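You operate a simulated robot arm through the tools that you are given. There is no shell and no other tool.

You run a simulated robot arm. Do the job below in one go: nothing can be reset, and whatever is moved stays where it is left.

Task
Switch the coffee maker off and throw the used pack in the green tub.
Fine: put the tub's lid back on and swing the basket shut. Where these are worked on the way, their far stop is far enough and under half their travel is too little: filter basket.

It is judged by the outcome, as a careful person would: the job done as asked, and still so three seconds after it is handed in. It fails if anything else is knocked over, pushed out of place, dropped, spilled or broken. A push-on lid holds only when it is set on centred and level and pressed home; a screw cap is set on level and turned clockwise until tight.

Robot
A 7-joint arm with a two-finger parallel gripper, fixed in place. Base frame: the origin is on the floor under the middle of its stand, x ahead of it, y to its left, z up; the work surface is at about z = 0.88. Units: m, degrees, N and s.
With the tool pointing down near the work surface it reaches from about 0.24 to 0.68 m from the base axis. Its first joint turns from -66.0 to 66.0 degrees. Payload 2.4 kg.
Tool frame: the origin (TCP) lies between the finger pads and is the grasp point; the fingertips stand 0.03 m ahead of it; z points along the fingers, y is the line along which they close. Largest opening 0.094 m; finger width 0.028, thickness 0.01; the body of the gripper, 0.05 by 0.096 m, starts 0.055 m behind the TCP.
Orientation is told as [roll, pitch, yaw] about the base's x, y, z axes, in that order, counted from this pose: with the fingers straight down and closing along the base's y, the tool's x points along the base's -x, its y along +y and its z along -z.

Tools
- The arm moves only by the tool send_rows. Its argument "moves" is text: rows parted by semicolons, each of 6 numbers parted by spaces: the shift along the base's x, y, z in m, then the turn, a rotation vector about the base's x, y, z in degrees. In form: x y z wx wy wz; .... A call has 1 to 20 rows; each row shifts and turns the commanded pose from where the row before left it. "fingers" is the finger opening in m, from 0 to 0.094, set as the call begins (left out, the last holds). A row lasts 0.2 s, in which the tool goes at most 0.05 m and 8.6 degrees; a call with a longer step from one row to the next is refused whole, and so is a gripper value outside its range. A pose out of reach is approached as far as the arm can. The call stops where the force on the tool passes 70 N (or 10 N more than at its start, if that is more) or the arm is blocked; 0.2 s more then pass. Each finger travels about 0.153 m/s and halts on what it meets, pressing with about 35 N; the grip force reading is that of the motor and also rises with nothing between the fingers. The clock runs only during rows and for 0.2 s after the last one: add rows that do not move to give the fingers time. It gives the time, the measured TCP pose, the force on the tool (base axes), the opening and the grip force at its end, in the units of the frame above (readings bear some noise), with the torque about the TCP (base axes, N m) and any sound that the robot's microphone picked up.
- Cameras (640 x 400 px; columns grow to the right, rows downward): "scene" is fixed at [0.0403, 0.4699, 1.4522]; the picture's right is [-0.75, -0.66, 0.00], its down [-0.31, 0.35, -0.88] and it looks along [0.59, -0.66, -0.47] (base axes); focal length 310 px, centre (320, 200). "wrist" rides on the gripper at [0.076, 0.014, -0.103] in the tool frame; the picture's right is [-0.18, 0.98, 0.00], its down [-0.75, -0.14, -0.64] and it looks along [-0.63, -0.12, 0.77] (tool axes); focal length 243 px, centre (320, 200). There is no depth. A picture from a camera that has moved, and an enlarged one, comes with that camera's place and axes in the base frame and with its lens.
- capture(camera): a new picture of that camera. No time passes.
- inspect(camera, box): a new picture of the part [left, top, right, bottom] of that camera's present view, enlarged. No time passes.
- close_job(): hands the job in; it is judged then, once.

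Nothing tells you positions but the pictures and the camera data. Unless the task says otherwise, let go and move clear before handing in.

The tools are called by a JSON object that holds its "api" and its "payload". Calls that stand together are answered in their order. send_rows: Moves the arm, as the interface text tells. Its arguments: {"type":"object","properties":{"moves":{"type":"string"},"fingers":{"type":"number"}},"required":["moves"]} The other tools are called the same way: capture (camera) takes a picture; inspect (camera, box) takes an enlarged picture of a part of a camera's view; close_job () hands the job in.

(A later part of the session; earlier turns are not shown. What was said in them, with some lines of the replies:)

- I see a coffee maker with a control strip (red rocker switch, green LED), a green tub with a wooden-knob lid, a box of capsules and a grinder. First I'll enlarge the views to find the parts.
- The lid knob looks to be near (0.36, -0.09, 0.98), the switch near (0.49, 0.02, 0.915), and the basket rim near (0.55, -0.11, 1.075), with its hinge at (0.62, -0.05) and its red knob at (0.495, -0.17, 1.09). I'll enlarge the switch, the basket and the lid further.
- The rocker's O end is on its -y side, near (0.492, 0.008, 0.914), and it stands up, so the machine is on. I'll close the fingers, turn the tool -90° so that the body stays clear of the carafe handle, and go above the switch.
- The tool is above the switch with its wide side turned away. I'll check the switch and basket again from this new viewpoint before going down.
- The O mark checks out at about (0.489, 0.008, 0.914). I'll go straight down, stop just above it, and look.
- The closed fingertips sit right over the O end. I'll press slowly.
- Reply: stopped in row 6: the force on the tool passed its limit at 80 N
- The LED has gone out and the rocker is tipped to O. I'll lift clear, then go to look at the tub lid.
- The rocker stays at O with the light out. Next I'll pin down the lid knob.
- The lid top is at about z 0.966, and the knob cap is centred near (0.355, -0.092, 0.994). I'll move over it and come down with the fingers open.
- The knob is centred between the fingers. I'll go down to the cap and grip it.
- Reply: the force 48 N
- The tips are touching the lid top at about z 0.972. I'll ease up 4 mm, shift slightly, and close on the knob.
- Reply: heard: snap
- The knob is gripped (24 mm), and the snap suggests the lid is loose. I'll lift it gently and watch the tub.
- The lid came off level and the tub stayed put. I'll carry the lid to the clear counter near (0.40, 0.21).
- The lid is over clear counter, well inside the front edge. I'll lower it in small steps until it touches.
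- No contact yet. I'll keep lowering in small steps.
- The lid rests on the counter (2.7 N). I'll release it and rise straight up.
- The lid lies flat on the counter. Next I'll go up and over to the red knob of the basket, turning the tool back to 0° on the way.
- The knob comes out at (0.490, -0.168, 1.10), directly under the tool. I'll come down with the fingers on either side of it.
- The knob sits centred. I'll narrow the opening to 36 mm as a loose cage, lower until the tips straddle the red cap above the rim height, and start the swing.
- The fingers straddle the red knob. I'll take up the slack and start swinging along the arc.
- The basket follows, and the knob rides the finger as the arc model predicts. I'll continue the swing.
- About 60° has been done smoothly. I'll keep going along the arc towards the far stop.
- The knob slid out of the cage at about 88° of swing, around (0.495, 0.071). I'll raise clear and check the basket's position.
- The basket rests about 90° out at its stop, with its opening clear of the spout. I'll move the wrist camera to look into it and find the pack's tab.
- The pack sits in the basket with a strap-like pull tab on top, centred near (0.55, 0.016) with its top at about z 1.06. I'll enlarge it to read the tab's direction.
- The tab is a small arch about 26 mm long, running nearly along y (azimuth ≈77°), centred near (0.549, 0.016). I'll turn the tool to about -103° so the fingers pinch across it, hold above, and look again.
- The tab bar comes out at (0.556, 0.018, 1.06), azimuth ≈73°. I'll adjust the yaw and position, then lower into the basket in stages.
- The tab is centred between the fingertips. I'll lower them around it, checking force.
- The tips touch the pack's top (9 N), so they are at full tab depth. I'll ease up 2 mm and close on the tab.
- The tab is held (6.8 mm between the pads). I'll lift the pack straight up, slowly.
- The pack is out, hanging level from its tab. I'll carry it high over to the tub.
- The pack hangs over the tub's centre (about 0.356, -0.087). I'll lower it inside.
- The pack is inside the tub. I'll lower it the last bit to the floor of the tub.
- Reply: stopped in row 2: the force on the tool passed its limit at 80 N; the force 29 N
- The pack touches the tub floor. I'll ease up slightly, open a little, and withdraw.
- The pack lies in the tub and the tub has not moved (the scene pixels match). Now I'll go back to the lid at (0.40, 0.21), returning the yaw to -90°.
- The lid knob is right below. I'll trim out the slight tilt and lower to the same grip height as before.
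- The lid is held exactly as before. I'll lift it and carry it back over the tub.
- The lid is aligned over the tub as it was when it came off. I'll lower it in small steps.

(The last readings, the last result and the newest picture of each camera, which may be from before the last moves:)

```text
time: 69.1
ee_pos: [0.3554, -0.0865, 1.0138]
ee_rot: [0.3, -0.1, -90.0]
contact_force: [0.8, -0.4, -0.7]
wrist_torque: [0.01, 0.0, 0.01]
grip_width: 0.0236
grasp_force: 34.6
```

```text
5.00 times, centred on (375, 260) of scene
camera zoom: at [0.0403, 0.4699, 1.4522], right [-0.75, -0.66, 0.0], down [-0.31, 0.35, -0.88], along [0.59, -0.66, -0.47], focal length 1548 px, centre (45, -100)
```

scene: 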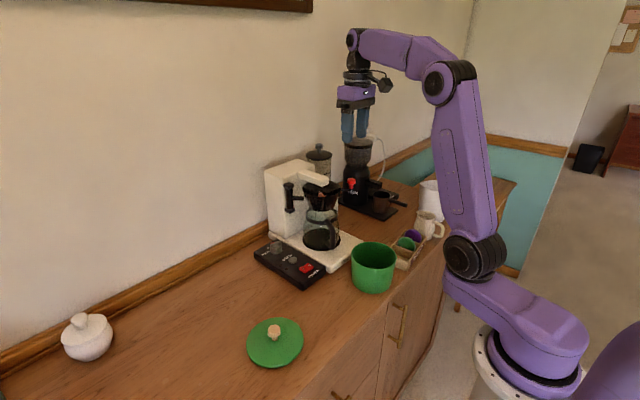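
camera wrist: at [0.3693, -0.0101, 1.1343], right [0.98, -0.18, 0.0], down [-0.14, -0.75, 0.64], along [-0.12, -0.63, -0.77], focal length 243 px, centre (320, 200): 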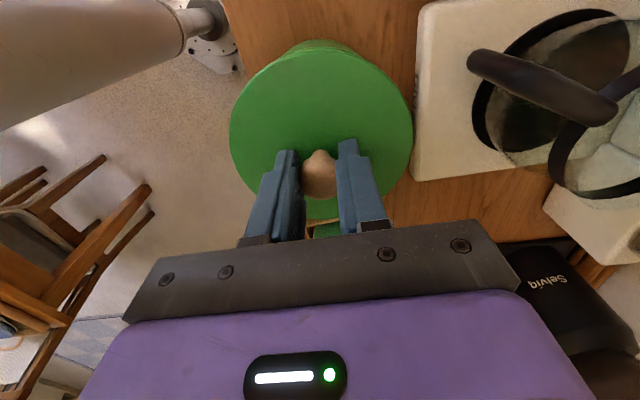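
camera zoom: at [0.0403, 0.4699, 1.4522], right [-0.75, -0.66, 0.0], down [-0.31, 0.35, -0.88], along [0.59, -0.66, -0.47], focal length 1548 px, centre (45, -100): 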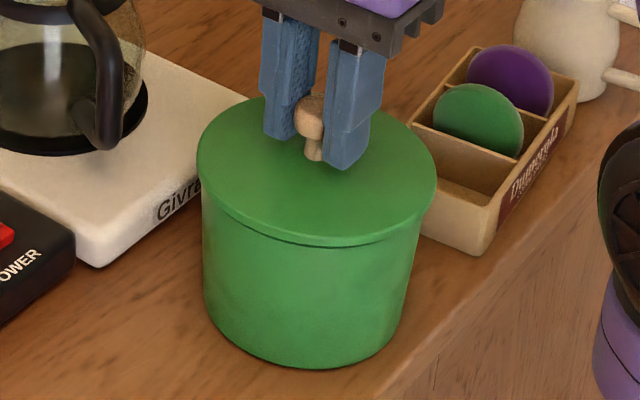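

{"api": "send_rows", "payload": {"moves": "0 0 -0.002 0 0 0; 0 0 -0.002 0 0 0; 0 0 0 0 0 0"}}

{"api": "send_rows", "payload": {"moves": "0 0 -0.0015 0 0 0; 0 0 0 0 0 0"}}

{"api": "inspect", "payload": {"camera": "scene", "box": [335, 220, 415, 300]}}

```text
time: 69.9
ee_pos: [0.3559, -0.0856, 1.0099]
ee_rot: [0.3, -0.1, -90.0]
contact_force: [0.7, -1.1, 9.9]
wrist_torque: [0.02, 0.15, -0.05]
grip_width: 0.0235
grasp_force: 34.9
heard: snap
```

```text
time: 70.5
ee_pos: [0.3551, -0.0871, 1.0097]
ee_rot: [0.4, -0.1, -90.0]
contact_force: [-4.0, 3.1, 45.5]
wrist_torque: [-0.07, 0.17, -0.03]
grip_width: 0.0233
grasp_force: 35.2
```

```text
5.00 times, centred on (375, 260) of scene
camera zoom: at [0.0397, 0.4701, 1.4521], right [-0.75, -0.66, 0.0], down [-0.31, 0.35, -0.88], along [0.59, -0.66, -0.47], focal length 1548 px, centre (45, -100)
```

zoom: 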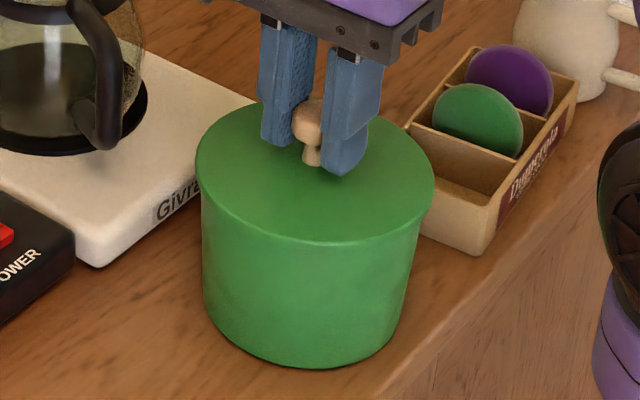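

The lid snapped on and resists 45 N of pressing, so it is home. I'll open the fingers while still pressing lightly, then back off.

{"api": "send_rows", "payload": {"moves": "0 0 0 0 0 0; 0 0 0 0 0 0", "fingers": 0.06}}

{"api": "send_rows", "payload": {"moves": "0 0 0.02 0 0 0; 0 0 0.04 0 0 0; 0 0 0 0 0 0"}}

{"api": "capture", "payload": {"camera": "wrist"}}

{"api": "inspect", "payload": {"camera": "scene", "box": [335, 220, 415, 300]}}

```text
time: 71.1
ee_pos: [0.3553, -0.0861, 1.0076]
ee_rot: [0.1, -0.1, -90.0]
contact_force: [0.7, -0.7, 0.3]
wrist_torque: [-0.02, -0.04, -0.05]
grip_width: 0.0599
grasp_force: 0.1
```

```text
time: 71.9
ee_pos: [0.3547, -0.085, 1.0695]
ee_rot: [0.1, 0.1, -90.0]
contact_force: [-0.3, -0.6, -0.1]
wrist_torque: [0.03, 0.0, -0.01]
grip_width: 0.06
grasp_force: 0.1
```

```text
taken
camera wrist: at [0.3694, -0.0094, 1.1724], right [0.98, -0.18, 0.0], down [-0.14, -0.75, 0.64], along [-0.12, -0.63, -0.77], focal length 243 px, centre (320, 200)
```

wrist: 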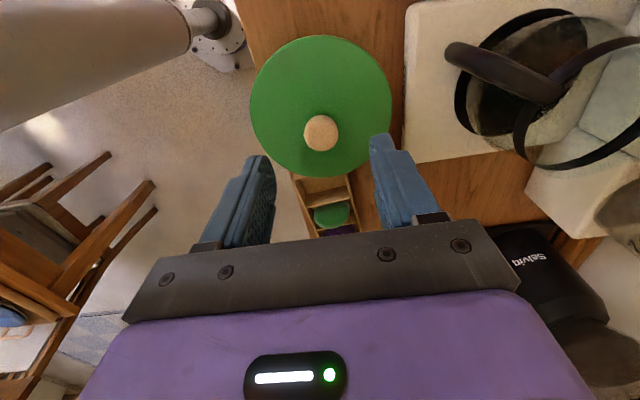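

```text
5.00 times, centred on (375, 260) of scene
camera zoom: at [0.0403, 0.4699, 1.4522], right [-0.75, -0.66, 0.0], down [-0.31, 0.35, -0.88], along [0.59, -0.66, -0.47], focal length 1548 px, centre (45, -100)
```

zoom: 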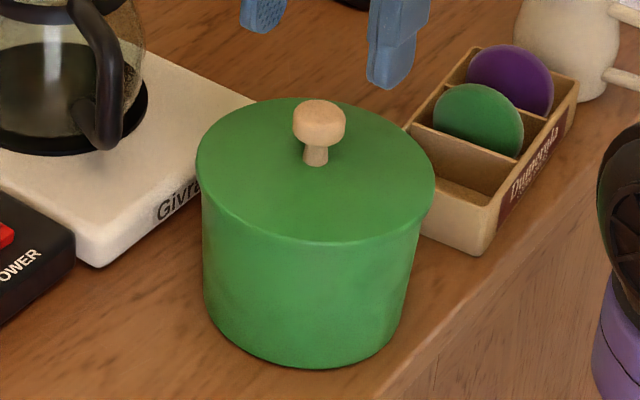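

The lid sits level and matches its original picture edges. Now for the basket: I'll rise, turn to 0°, and go above the red knob near (0.496, 0.070).

{"api": "send_rows", "payload": {"moves": "0 0 0.04 0 0 0; 0 0 0.04 0 0 0; 0 0 0.04 0 0 0; 0 0 0.04 0 0 0; 0.0128 0.0142 0 0 0 8.2; 0.0128 0.0142 0 0 0 8.2; 0.0128 0.0142 0 0 0 8.2; 0.0128 0.0142 0 0 0 8.2; 0.0128 0.0142 0 0 0 8.2; 0.0128 0.0142 0 0 0 8.2; 0.0128 0.0142 0 0 0 8.2; 0.0128 0.0142 0 0 0 8.2; 0.0128 0.0142 0 0 0 8.2; 0.0128 0.0142 0 0 0 8.2; 0.0128 0.0142 0 0 0 8; 0 0 0 0 0 0; 0 0 0 0 0 0", "fingers": 0.05}}

{"api": "capture", "payload": {"camera": "wrist"}}

{"api": "capture", "payload": {"camera": "scene"}}

```text
time: 75.5
ee_pos: [0.4969, 0.0703, 1.2267]
ee_rot: [0.2, 0.0, 0.2]
contact_force: [0.3, -0.4, 0.4]
wrist_torque: [-0.01, -0.03, -0.03]
grip_width: 0.0499
grasp_force: 0.0
```

```text
taken
camera wrist: at [0.4205, 0.0842, 1.3303], right [0.18, 0.98, 0.0], down [0.75, -0.14, 0.64], along [0.63, -0.11, -0.77], focal length 243 px, centre (320, 200)
```

wrist: 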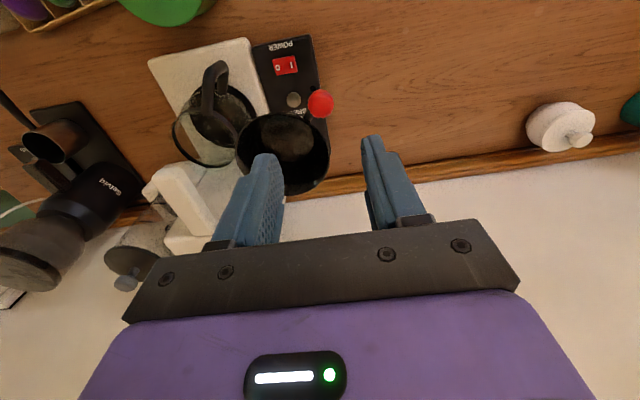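

```text
taken
```

scene: 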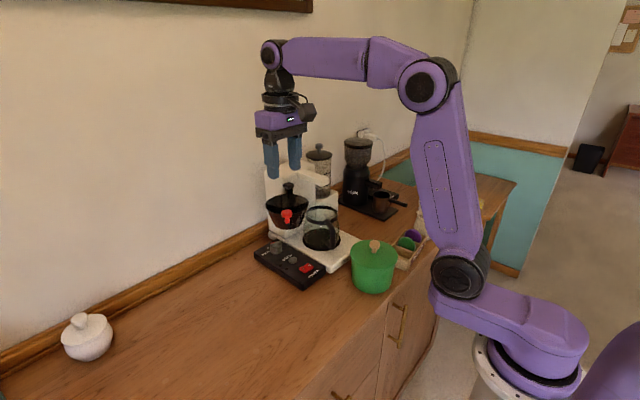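

The knob is at (0.494, 0.0715). I'll narrow to 36 mm and lower around it, to the same height as before.

{"api": "send_rows", "payload": {"moves": "-0.0025 0.001 0 0 0 0; 0 0 -0.04 0 0 0; 0 0 -0.03 0 0 0; 0 0 -0.015 0 0 0; 0 0 0 0 0 0", "fingers": 0.04}}

{"api": "capture", "payload": {"camera": "wrist"}}

{"api": "inspect", "payload": {"camera": "scene", "box": [230, 130, 370, 250]}}

```text
time: 76.7
ee_pos: [0.4937, 0.0711, 1.1426]
ee_rot: [0.3, -0.1, 0.0]
contact_force: [-0.8, 0.0, 0.5]
wrist_torque: [0.0, -0.01, 0.01]
grip_width: 0.0401
grasp_force: 0.1
```

```text
taken
camera wrist: at [0.4178, 0.0852, 1.2462], right [0.18, 0.98, 0.0], down [0.75, -0.14, 0.64], along [0.63, -0.12, -0.77], focal length 243 px, centre (320, 200)
```

wrist: 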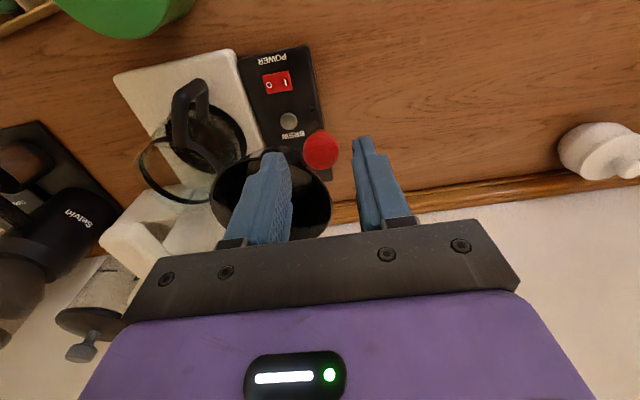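

```text
3.33 times, centred on (300, 190) of scene
camera zoom: at [0.0403, 0.4699, 1.4522], right [-0.75, -0.66, 0.0], down [-0.31, 0.35, -0.88], along [0.59, -0.66, -0.47], focal length 1032 px, centre (387, 233)
```

zoom: 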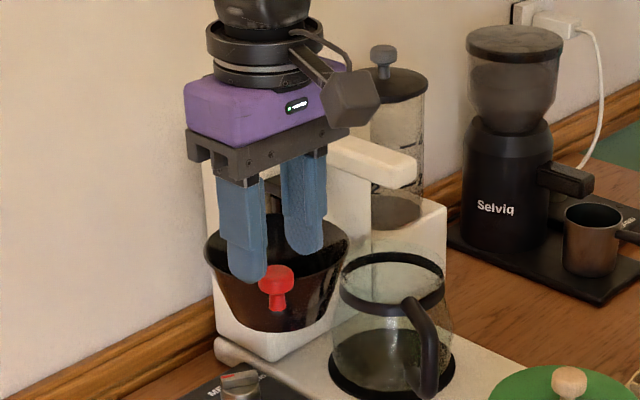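

{"api": "send_rows", "payload": {"moves": "0 0 -0.01 0 0 0; 0 0 -0.008 0 0 0; 0 0 -0.003 0 0 0; 0 0 0 0 0 0", "fingers": 0.038}}

{"api": "capture", "payload": {"camera": "wrist"}}

{"api": "inspect", "payload": {"camera": "scene", "box": [230, 130, 370, 250]}}

```text
time: 77.7
ee_pos: [0.4938, 0.0714, 1.1211]
ee_rot: [0.3, 0.0, 0.1]
contact_force: [0.0, -0.4, 0.4]
wrist_torque: [0.04, 0.04, 0.0]
grip_width: 0.038
grasp_force: 0.1
```

```text
taken
camera wrist: at [0.4179, 0.0854, 1.2253], right [0.18, 0.98, 0.0], down [0.75, -0.14, 0.64], along [0.63, -0.12, -0.77], focal length 243 px, centre (320, 200)
```

wrist: 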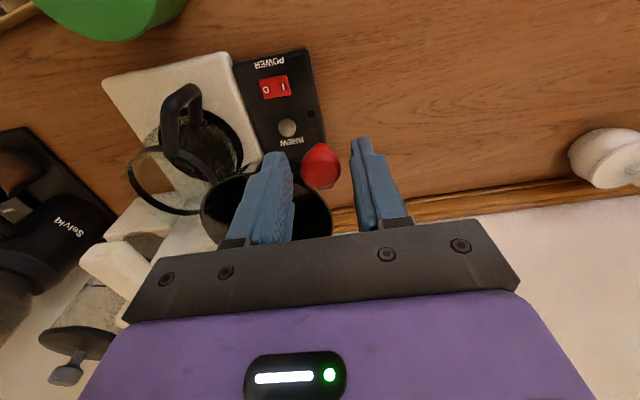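

```text
3.33 times, centred on (300, 190) of scene
camera zoom: at [0.0403, 0.4699, 1.4522], right [-0.75, -0.66, 0.0], down [-0.31, 0.35, -0.88], along [0.59, -0.66, -0.47], focal length 1032 px, centre (387, 233)
```

zoom: 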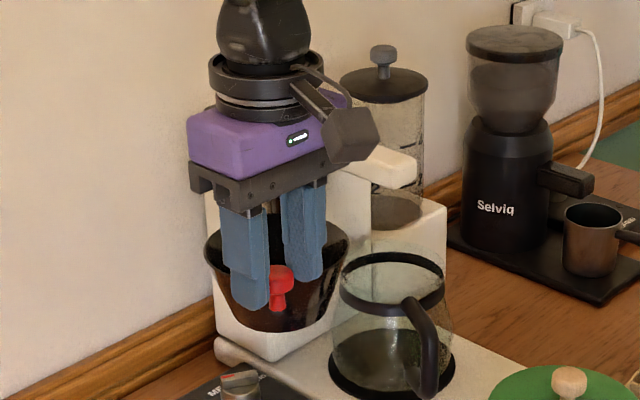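

The knob is caged. I'll swing it back along the fitted arc (hinge ≈ (0.6145, -0.05), radius 0.171).

{"api": "send_rows", "payload": {"moves": "0 -0.004 0 0 0 0; 0 -0.003 0 0 0 0; -0.0065 -0.0076 0 0 0 0; -0.0064 -0.0076 0 0 0 0; -0.0064 -0.0076 0 0 0 0; -0.0051 -0.0086 0 0 0 0; -0.005 -0.0086 0 0 0 0; -0.005 -0.0086 0 0 0 0; -0.0035 -0.0093 0 0 0 0; -0.0035 -0.0093 0 0 0 0; -0.0034 -0.0093 0 0 0 0; 0 0 0 0 0 0"}}

{"api": "capture", "payload": {"camera": "wrist"}}

{"api": "inspect", "payload": {"camera": "scene", "box": [230, 130, 370, 250]}}

```text
time: 80.3
ee_pos: [0.4496, -0.0128, 1.1214]
ee_rot: [0.2, 0.0, 0.2]
contact_force: [-1.1, 0.8, 0.0]
wrist_torque: [0.03, 0.0, 0.0]
grip_width: 0.0377
grasp_force: 0.0
```

```text
taken
camera wrist: at [0.3734, 0.0018, 1.2251], right [0.18, 0.98, 0.0], down [0.75, -0.14, 0.64], along [0.63, -0.12, -0.77], focal length 243 px, centre (320, 200)
```

wrist: 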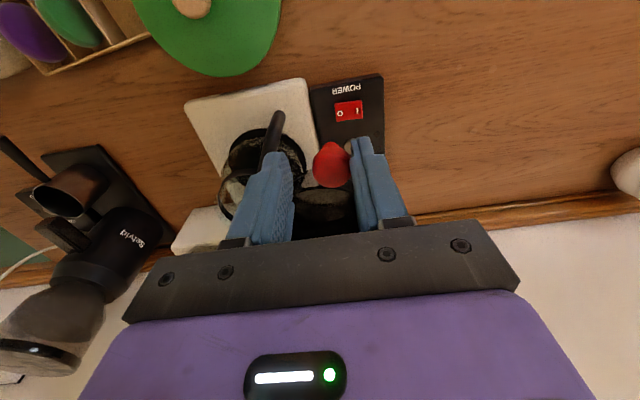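

```text
3.33 times, centred on (300, 190) of scene
camera zoom: at [0.0403, 0.4699, 1.4522], right [-0.75, -0.66, 0.0], down [-0.31, 0.35, -0.88], along [0.59, -0.66, -0.47], focal length 1032 px, centre (387, 233)
```

zoom: 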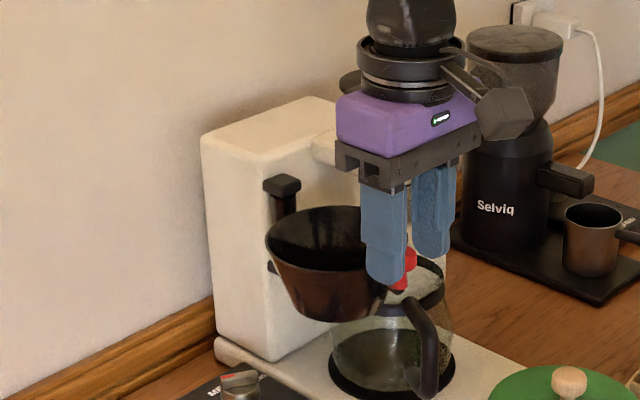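

The swing is going well, with the knob right on the arc. I'll continue.

{"api": "send_rows", "payload": {"moves": "-0.0018 -0.0098 0 0 0 0; -0.0018 -0.0098 0 0 0 0; -0.0017 -0.0097 0 0 0 0; -0.0001 -0.0099 0 0 0 0; -0.0001 -0.0099 0 0 0 0; -0.0001 -0.01 0 0 0 0; 0.0017 -0.0098 0 0 0 0; 0.0017 -0.0098 0 0 0 0; 0.0016 -0.0098 0 0 0 0; 0.0033 -0.0094 0 0 0 0; 0.0033 -0.0094 0 0 0 0; 0.0034 -0.0093 0 0 0 0; 0 0 0 0 0 0"}}

{"api": "capture", "payload": {"camera": "wrist"}}

{"api": "inspect", "payload": {"camera": "scene", "box": [250, 130, 390, 250]}}

```text
time: 83.1
ee_pos: [0.4589, -0.1292, 1.1215]
ee_rot: [0.2, -0.1, 0.0]
contact_force: [-0.1, -0.4, 0.9]
wrist_torque: [0.01, 0.0, -0.02]
grip_width: 0.0378
grasp_force: 0.0
```

```text
taken
camera wrist: at [0.3824, -0.115, 1.2252], right [0.18, 0.98, 0.0], down [0.75, -0.14, 0.64], along [0.63, -0.12, -0.77], focal length 243 px, centre (320, 200)
```

wrist: 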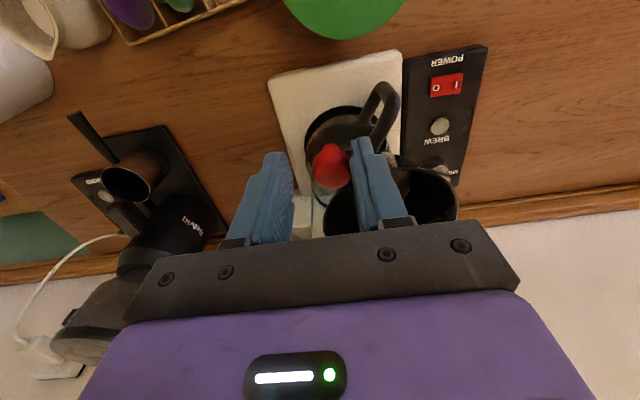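

```text
3.33 times, centred on (320, 190) of scene
camera zoom: at [0.0403, 0.4699, 1.4522], right [-0.75, -0.66, 0.0], down [-0.31, 0.35, -0.88], along [0.59, -0.66, -0.47], focal length 1032 px, centre (320, 233)
```

zoom: 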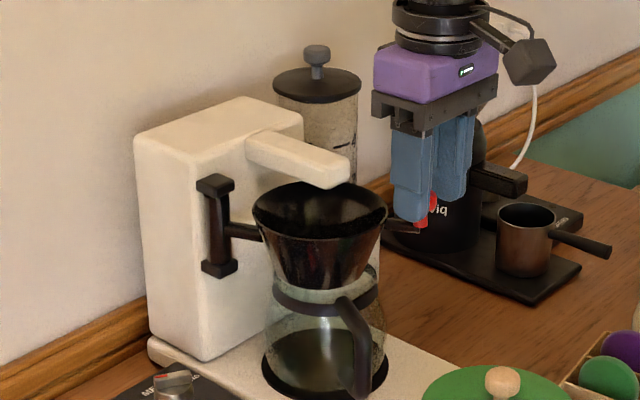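

Nearly closed. I'll do the last part slowly, up to the closed stop.

{"api": "send_rows", "payload": {"moves": "0.0049 -0.0086 0 0 0 0; 0.0049 -0.0086 0 0 0 0; 0.0049 -0.0087 0 0 0 0; 0.0042 -0.0052 0 0 0 0; 0.0042 -0.0052 0 0 0 0; 0.0042 -0.0051 0 0 0 0; 0.0042 -0.0051 0 0 0 0; 0 0 0 0 0 0"}}

{"api": "capture", "payload": {"camera": "wrist"}}

{"api": "inspect", "payload": {"camera": "scene", "box": [280, 160, 370, 220]}}

```text
time: 84.9
ee_pos: [0.4888, -0.1755, 1.1225]
ee_rot: [0.2, 0.0, 0.0]
contact_force: [-0.9, 0.8, -0.4]
wrist_torque: [-0.01, 0.01, 0.01]
grip_width: 0.0386
grasp_force: 0.1
```

```text
taken
camera wrist: at [0.4136, -0.161, 1.225], right [0.18, 0.98, 0.0], down [0.75, -0.14, 0.64], along [0.63, -0.12, -0.77], focal length 243 px, centre (320, 200)
```

wrist: 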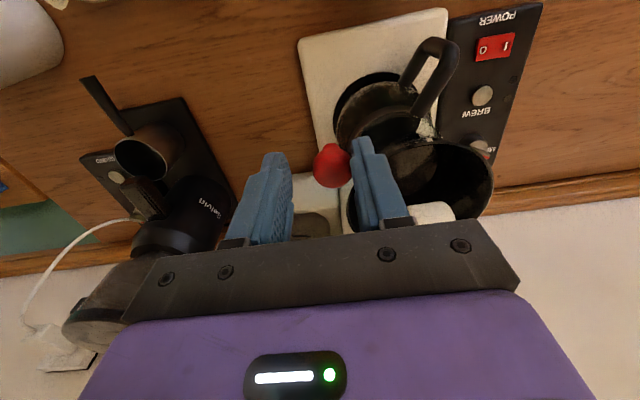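

```text
6.67 times, centred on (325, 190) of scene
camera zoom: at [0.0403, 0.47, 1.4522], right [-0.75, -0.66, 0.0], down [-0.31, 0.35, -0.88], along [0.59, -0.66, -0.47], focal length 2064 px, centre (287, 267)
```

zoom: 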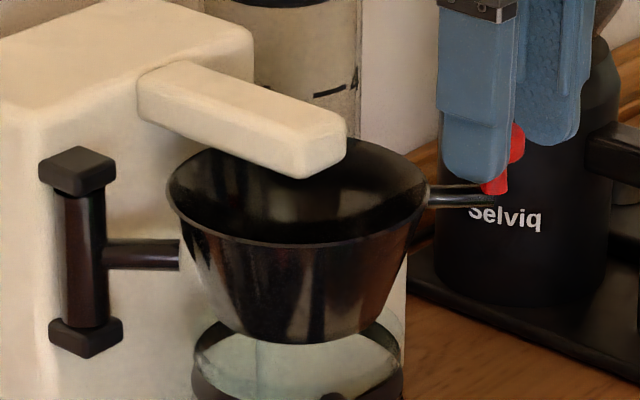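

The basket matches its original closed picture. I'll give a last small nudge against the stop, then withdraw.

{"api": "send_rows", "payload": {"moves": "0.0015 -0.002 0 0 0 0; 0 0 0 0 0 0"}}

{"api": "send_rows", "payload": {"moves": "-0.001 0.006 0.005 0 0 0; 0 0 0.03 0 0 0; 0 0 0.04 0 0 0; 0 0 0.05 0 0 0; -0.03 0 0.04 0 0 0; -0.04 0.02 0.03 0 0 0; -0.04 0.03 0 0 0 0; 0 0 0 0 0 0; 0 0 0 0 0 0"}}

{"api": "capture", "payload": {"camera": "scene"}}

{"api": "inspect", "payload": {"camera": "scene", "box": [240, 130, 440, 300]}}

{"api": "capture", "payload": {"camera": "wrist"}}

```text
time: 85.5
ee_pos: [0.4915, -0.1766, 1.1227]
ee_rot: [0.2, 0.0, 0.2]
contact_force: [-2.2, 5.4, -1.2]
wrist_torque: [0.12, 0.06, 0.04]
grip_width: 0.0413
grasp_force: 2.6
```

```text
refused: row 6 steps farther than a row can; nothing moved
```

```text
taken
```

scene: 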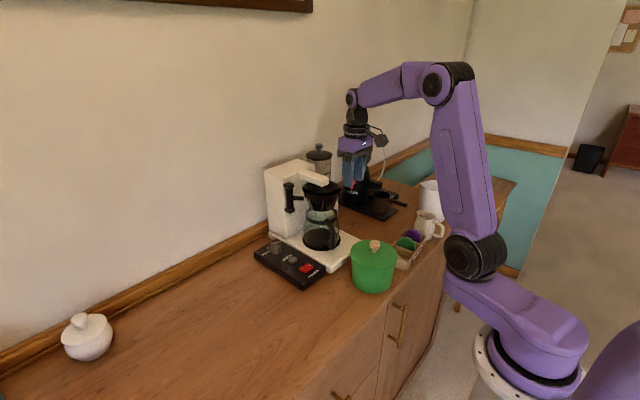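

```text
2.35 times, centred on (340, 215) of scene
camera zoom: at [0.0403, 0.4701, 1.4521], right [-0.75, -0.66, 0.0], down [-0.31, 0.35, -0.88], along [0.59, -0.66, -0.47], focal length 728 px, centre (273, 165)
```

zoom: 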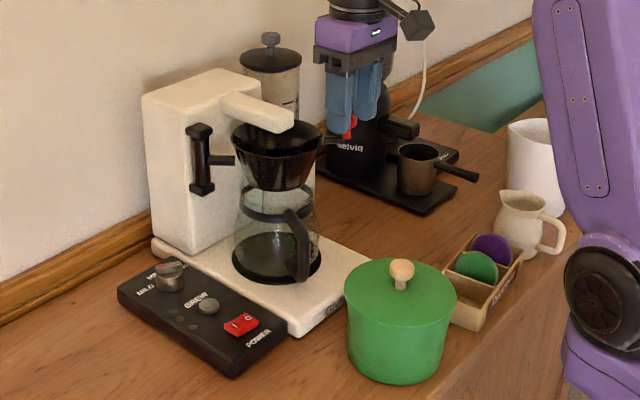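

```text
taken
camera wrist: at [0.4152, -0.1626, 1.2253], right [0.18, 0.98, 0.0], down [0.75, -0.14, 0.64], along [0.63, -0.11, -0.77], focal length 243 px, centre (320, 200)
```

wrist: 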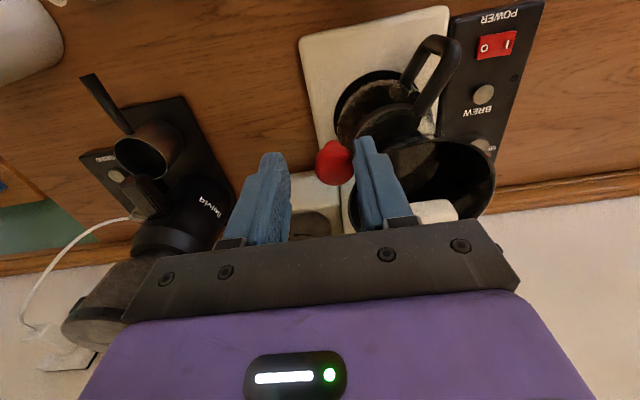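

There is a firm 5 N against the closed stop, so it is shut. I'll back off with shorter steps and rise clear.

{"api": "send_rows", "payload": {"moves": "-0.001 0.006 0 0 0 0; 0 0 0.01 0 0 0; 0 0 0.03 0 0 0; 0 0 0.04 0 0 0; 0 0 0.04 0 0 0; -0.02 0 0.04 0 0 0; -0.03 0.02 0.02 0 0 0; -0.04 0.02 0 0 0 0; -0.02 0.01 0 0 0 0; 0 0 0 0 0 0; 0 0 0 0 0 0"}}

{"api": "capture", "payload": {"camera": "scene"}}

{"api": "inspect", "payload": {"camera": "scene", "box": [240, 130, 440, 300]}}

{"api": "inspect", "payload": {"camera": "scene", "box": [280, 160, 370, 220]}}

{"api": "capture", "payload": {"camera": "wrist"}}

```text
time: 87.9
ee_pos: [0.3806, -0.1215, 1.3014]
ee_rot: [0.2, -0.1, 0.0]
contact_force: [-0.3, -0.3, -0.4]
wrist_torque: [0.0, -0.01, 0.03]
grip_width: 0.038
grasp_force: 0.0
```

```text
taken
```

scene: 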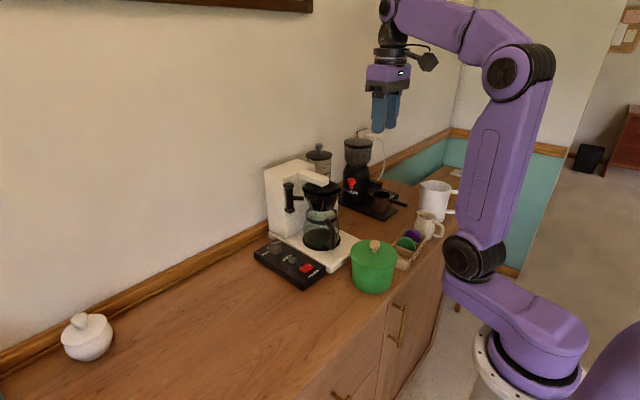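

```text
2.35 times, centred on (340, 215) of scene
camera zoom: at [0.0403, 0.4699, 1.4522], right [-0.75, -0.66, 0.0], down [-0.31, 0.35, -0.88], along [0.59, -0.66, -0.47], focal length 728 px, centre (273, 165)
```

zoom: 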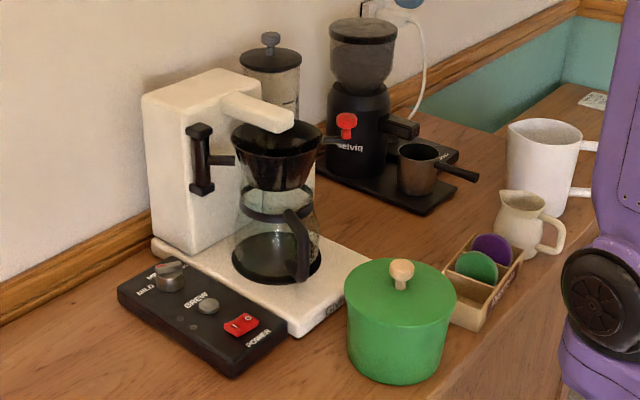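

```text
6.67 times, centred on (325, 190) of scene
camera zoom: at [0.0403, 0.4699, 1.4522], right [-0.75, -0.66, 0.0], down [-0.31, 0.35, -0.88], along [0.59, -0.66, -0.47], focal length 2064 px, centre (287, 267)
```

zoom: 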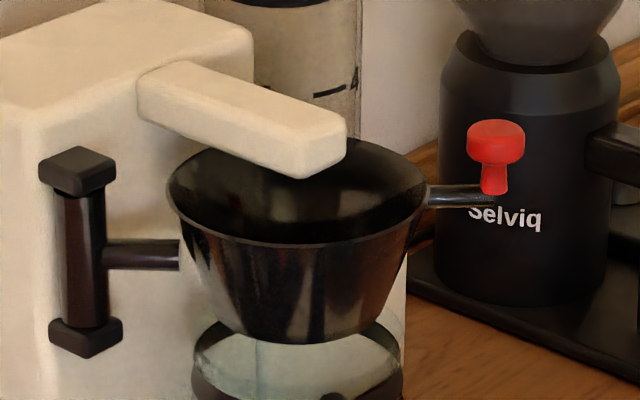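

```text
taken
camera wrist: at [0.3043, -0.1068, 1.4045], right [0.18, 0.98, 0.0], down [0.75, -0.14, 0.64], along [0.63, -0.12, -0.77], focal length 243 px, centre (320, 200)
```

wrist: 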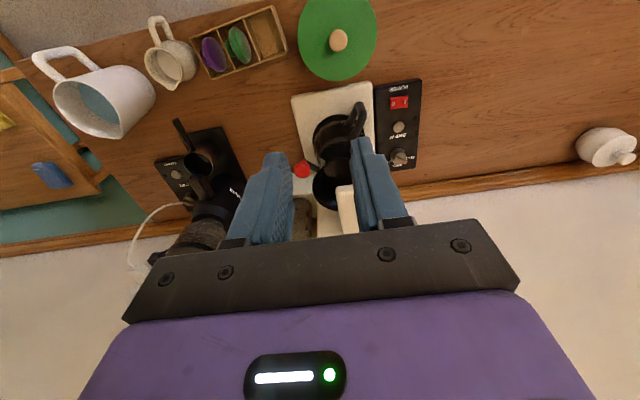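

The machine is off (rocker at O, light out), the basket is empty and shut at its stop, and the pack is in the tub with its lid snapped on level. Nothing else has moved and the arm is clear, so I'm handing the job in.

{"api": "close_job", "payload": {}}

```text
The job is handed in.
```

The coffee maker is off and the used pack is in the green tub. I handed the job in with the arm clear, and I've had no result back.

- **Switch:** the rocker is tipped to O and the green light is out.
- **Pack:** I lifted it out of the filter basket by its tab and set it on the floor of the tub. I pressed it down a little harder than intended before letting go, but the tub did not shift.
- **Lid:** it is back on the tub. It snapped into place, held against about 45 N of pressing, and looks level and seated as it was at the start.
- **Basket:** it swung out about 90 degrees to what I took to be its far stop. It is now shut, and matches the first picture.

Nothing else on the counter looks moved or spilled in the last pictures.
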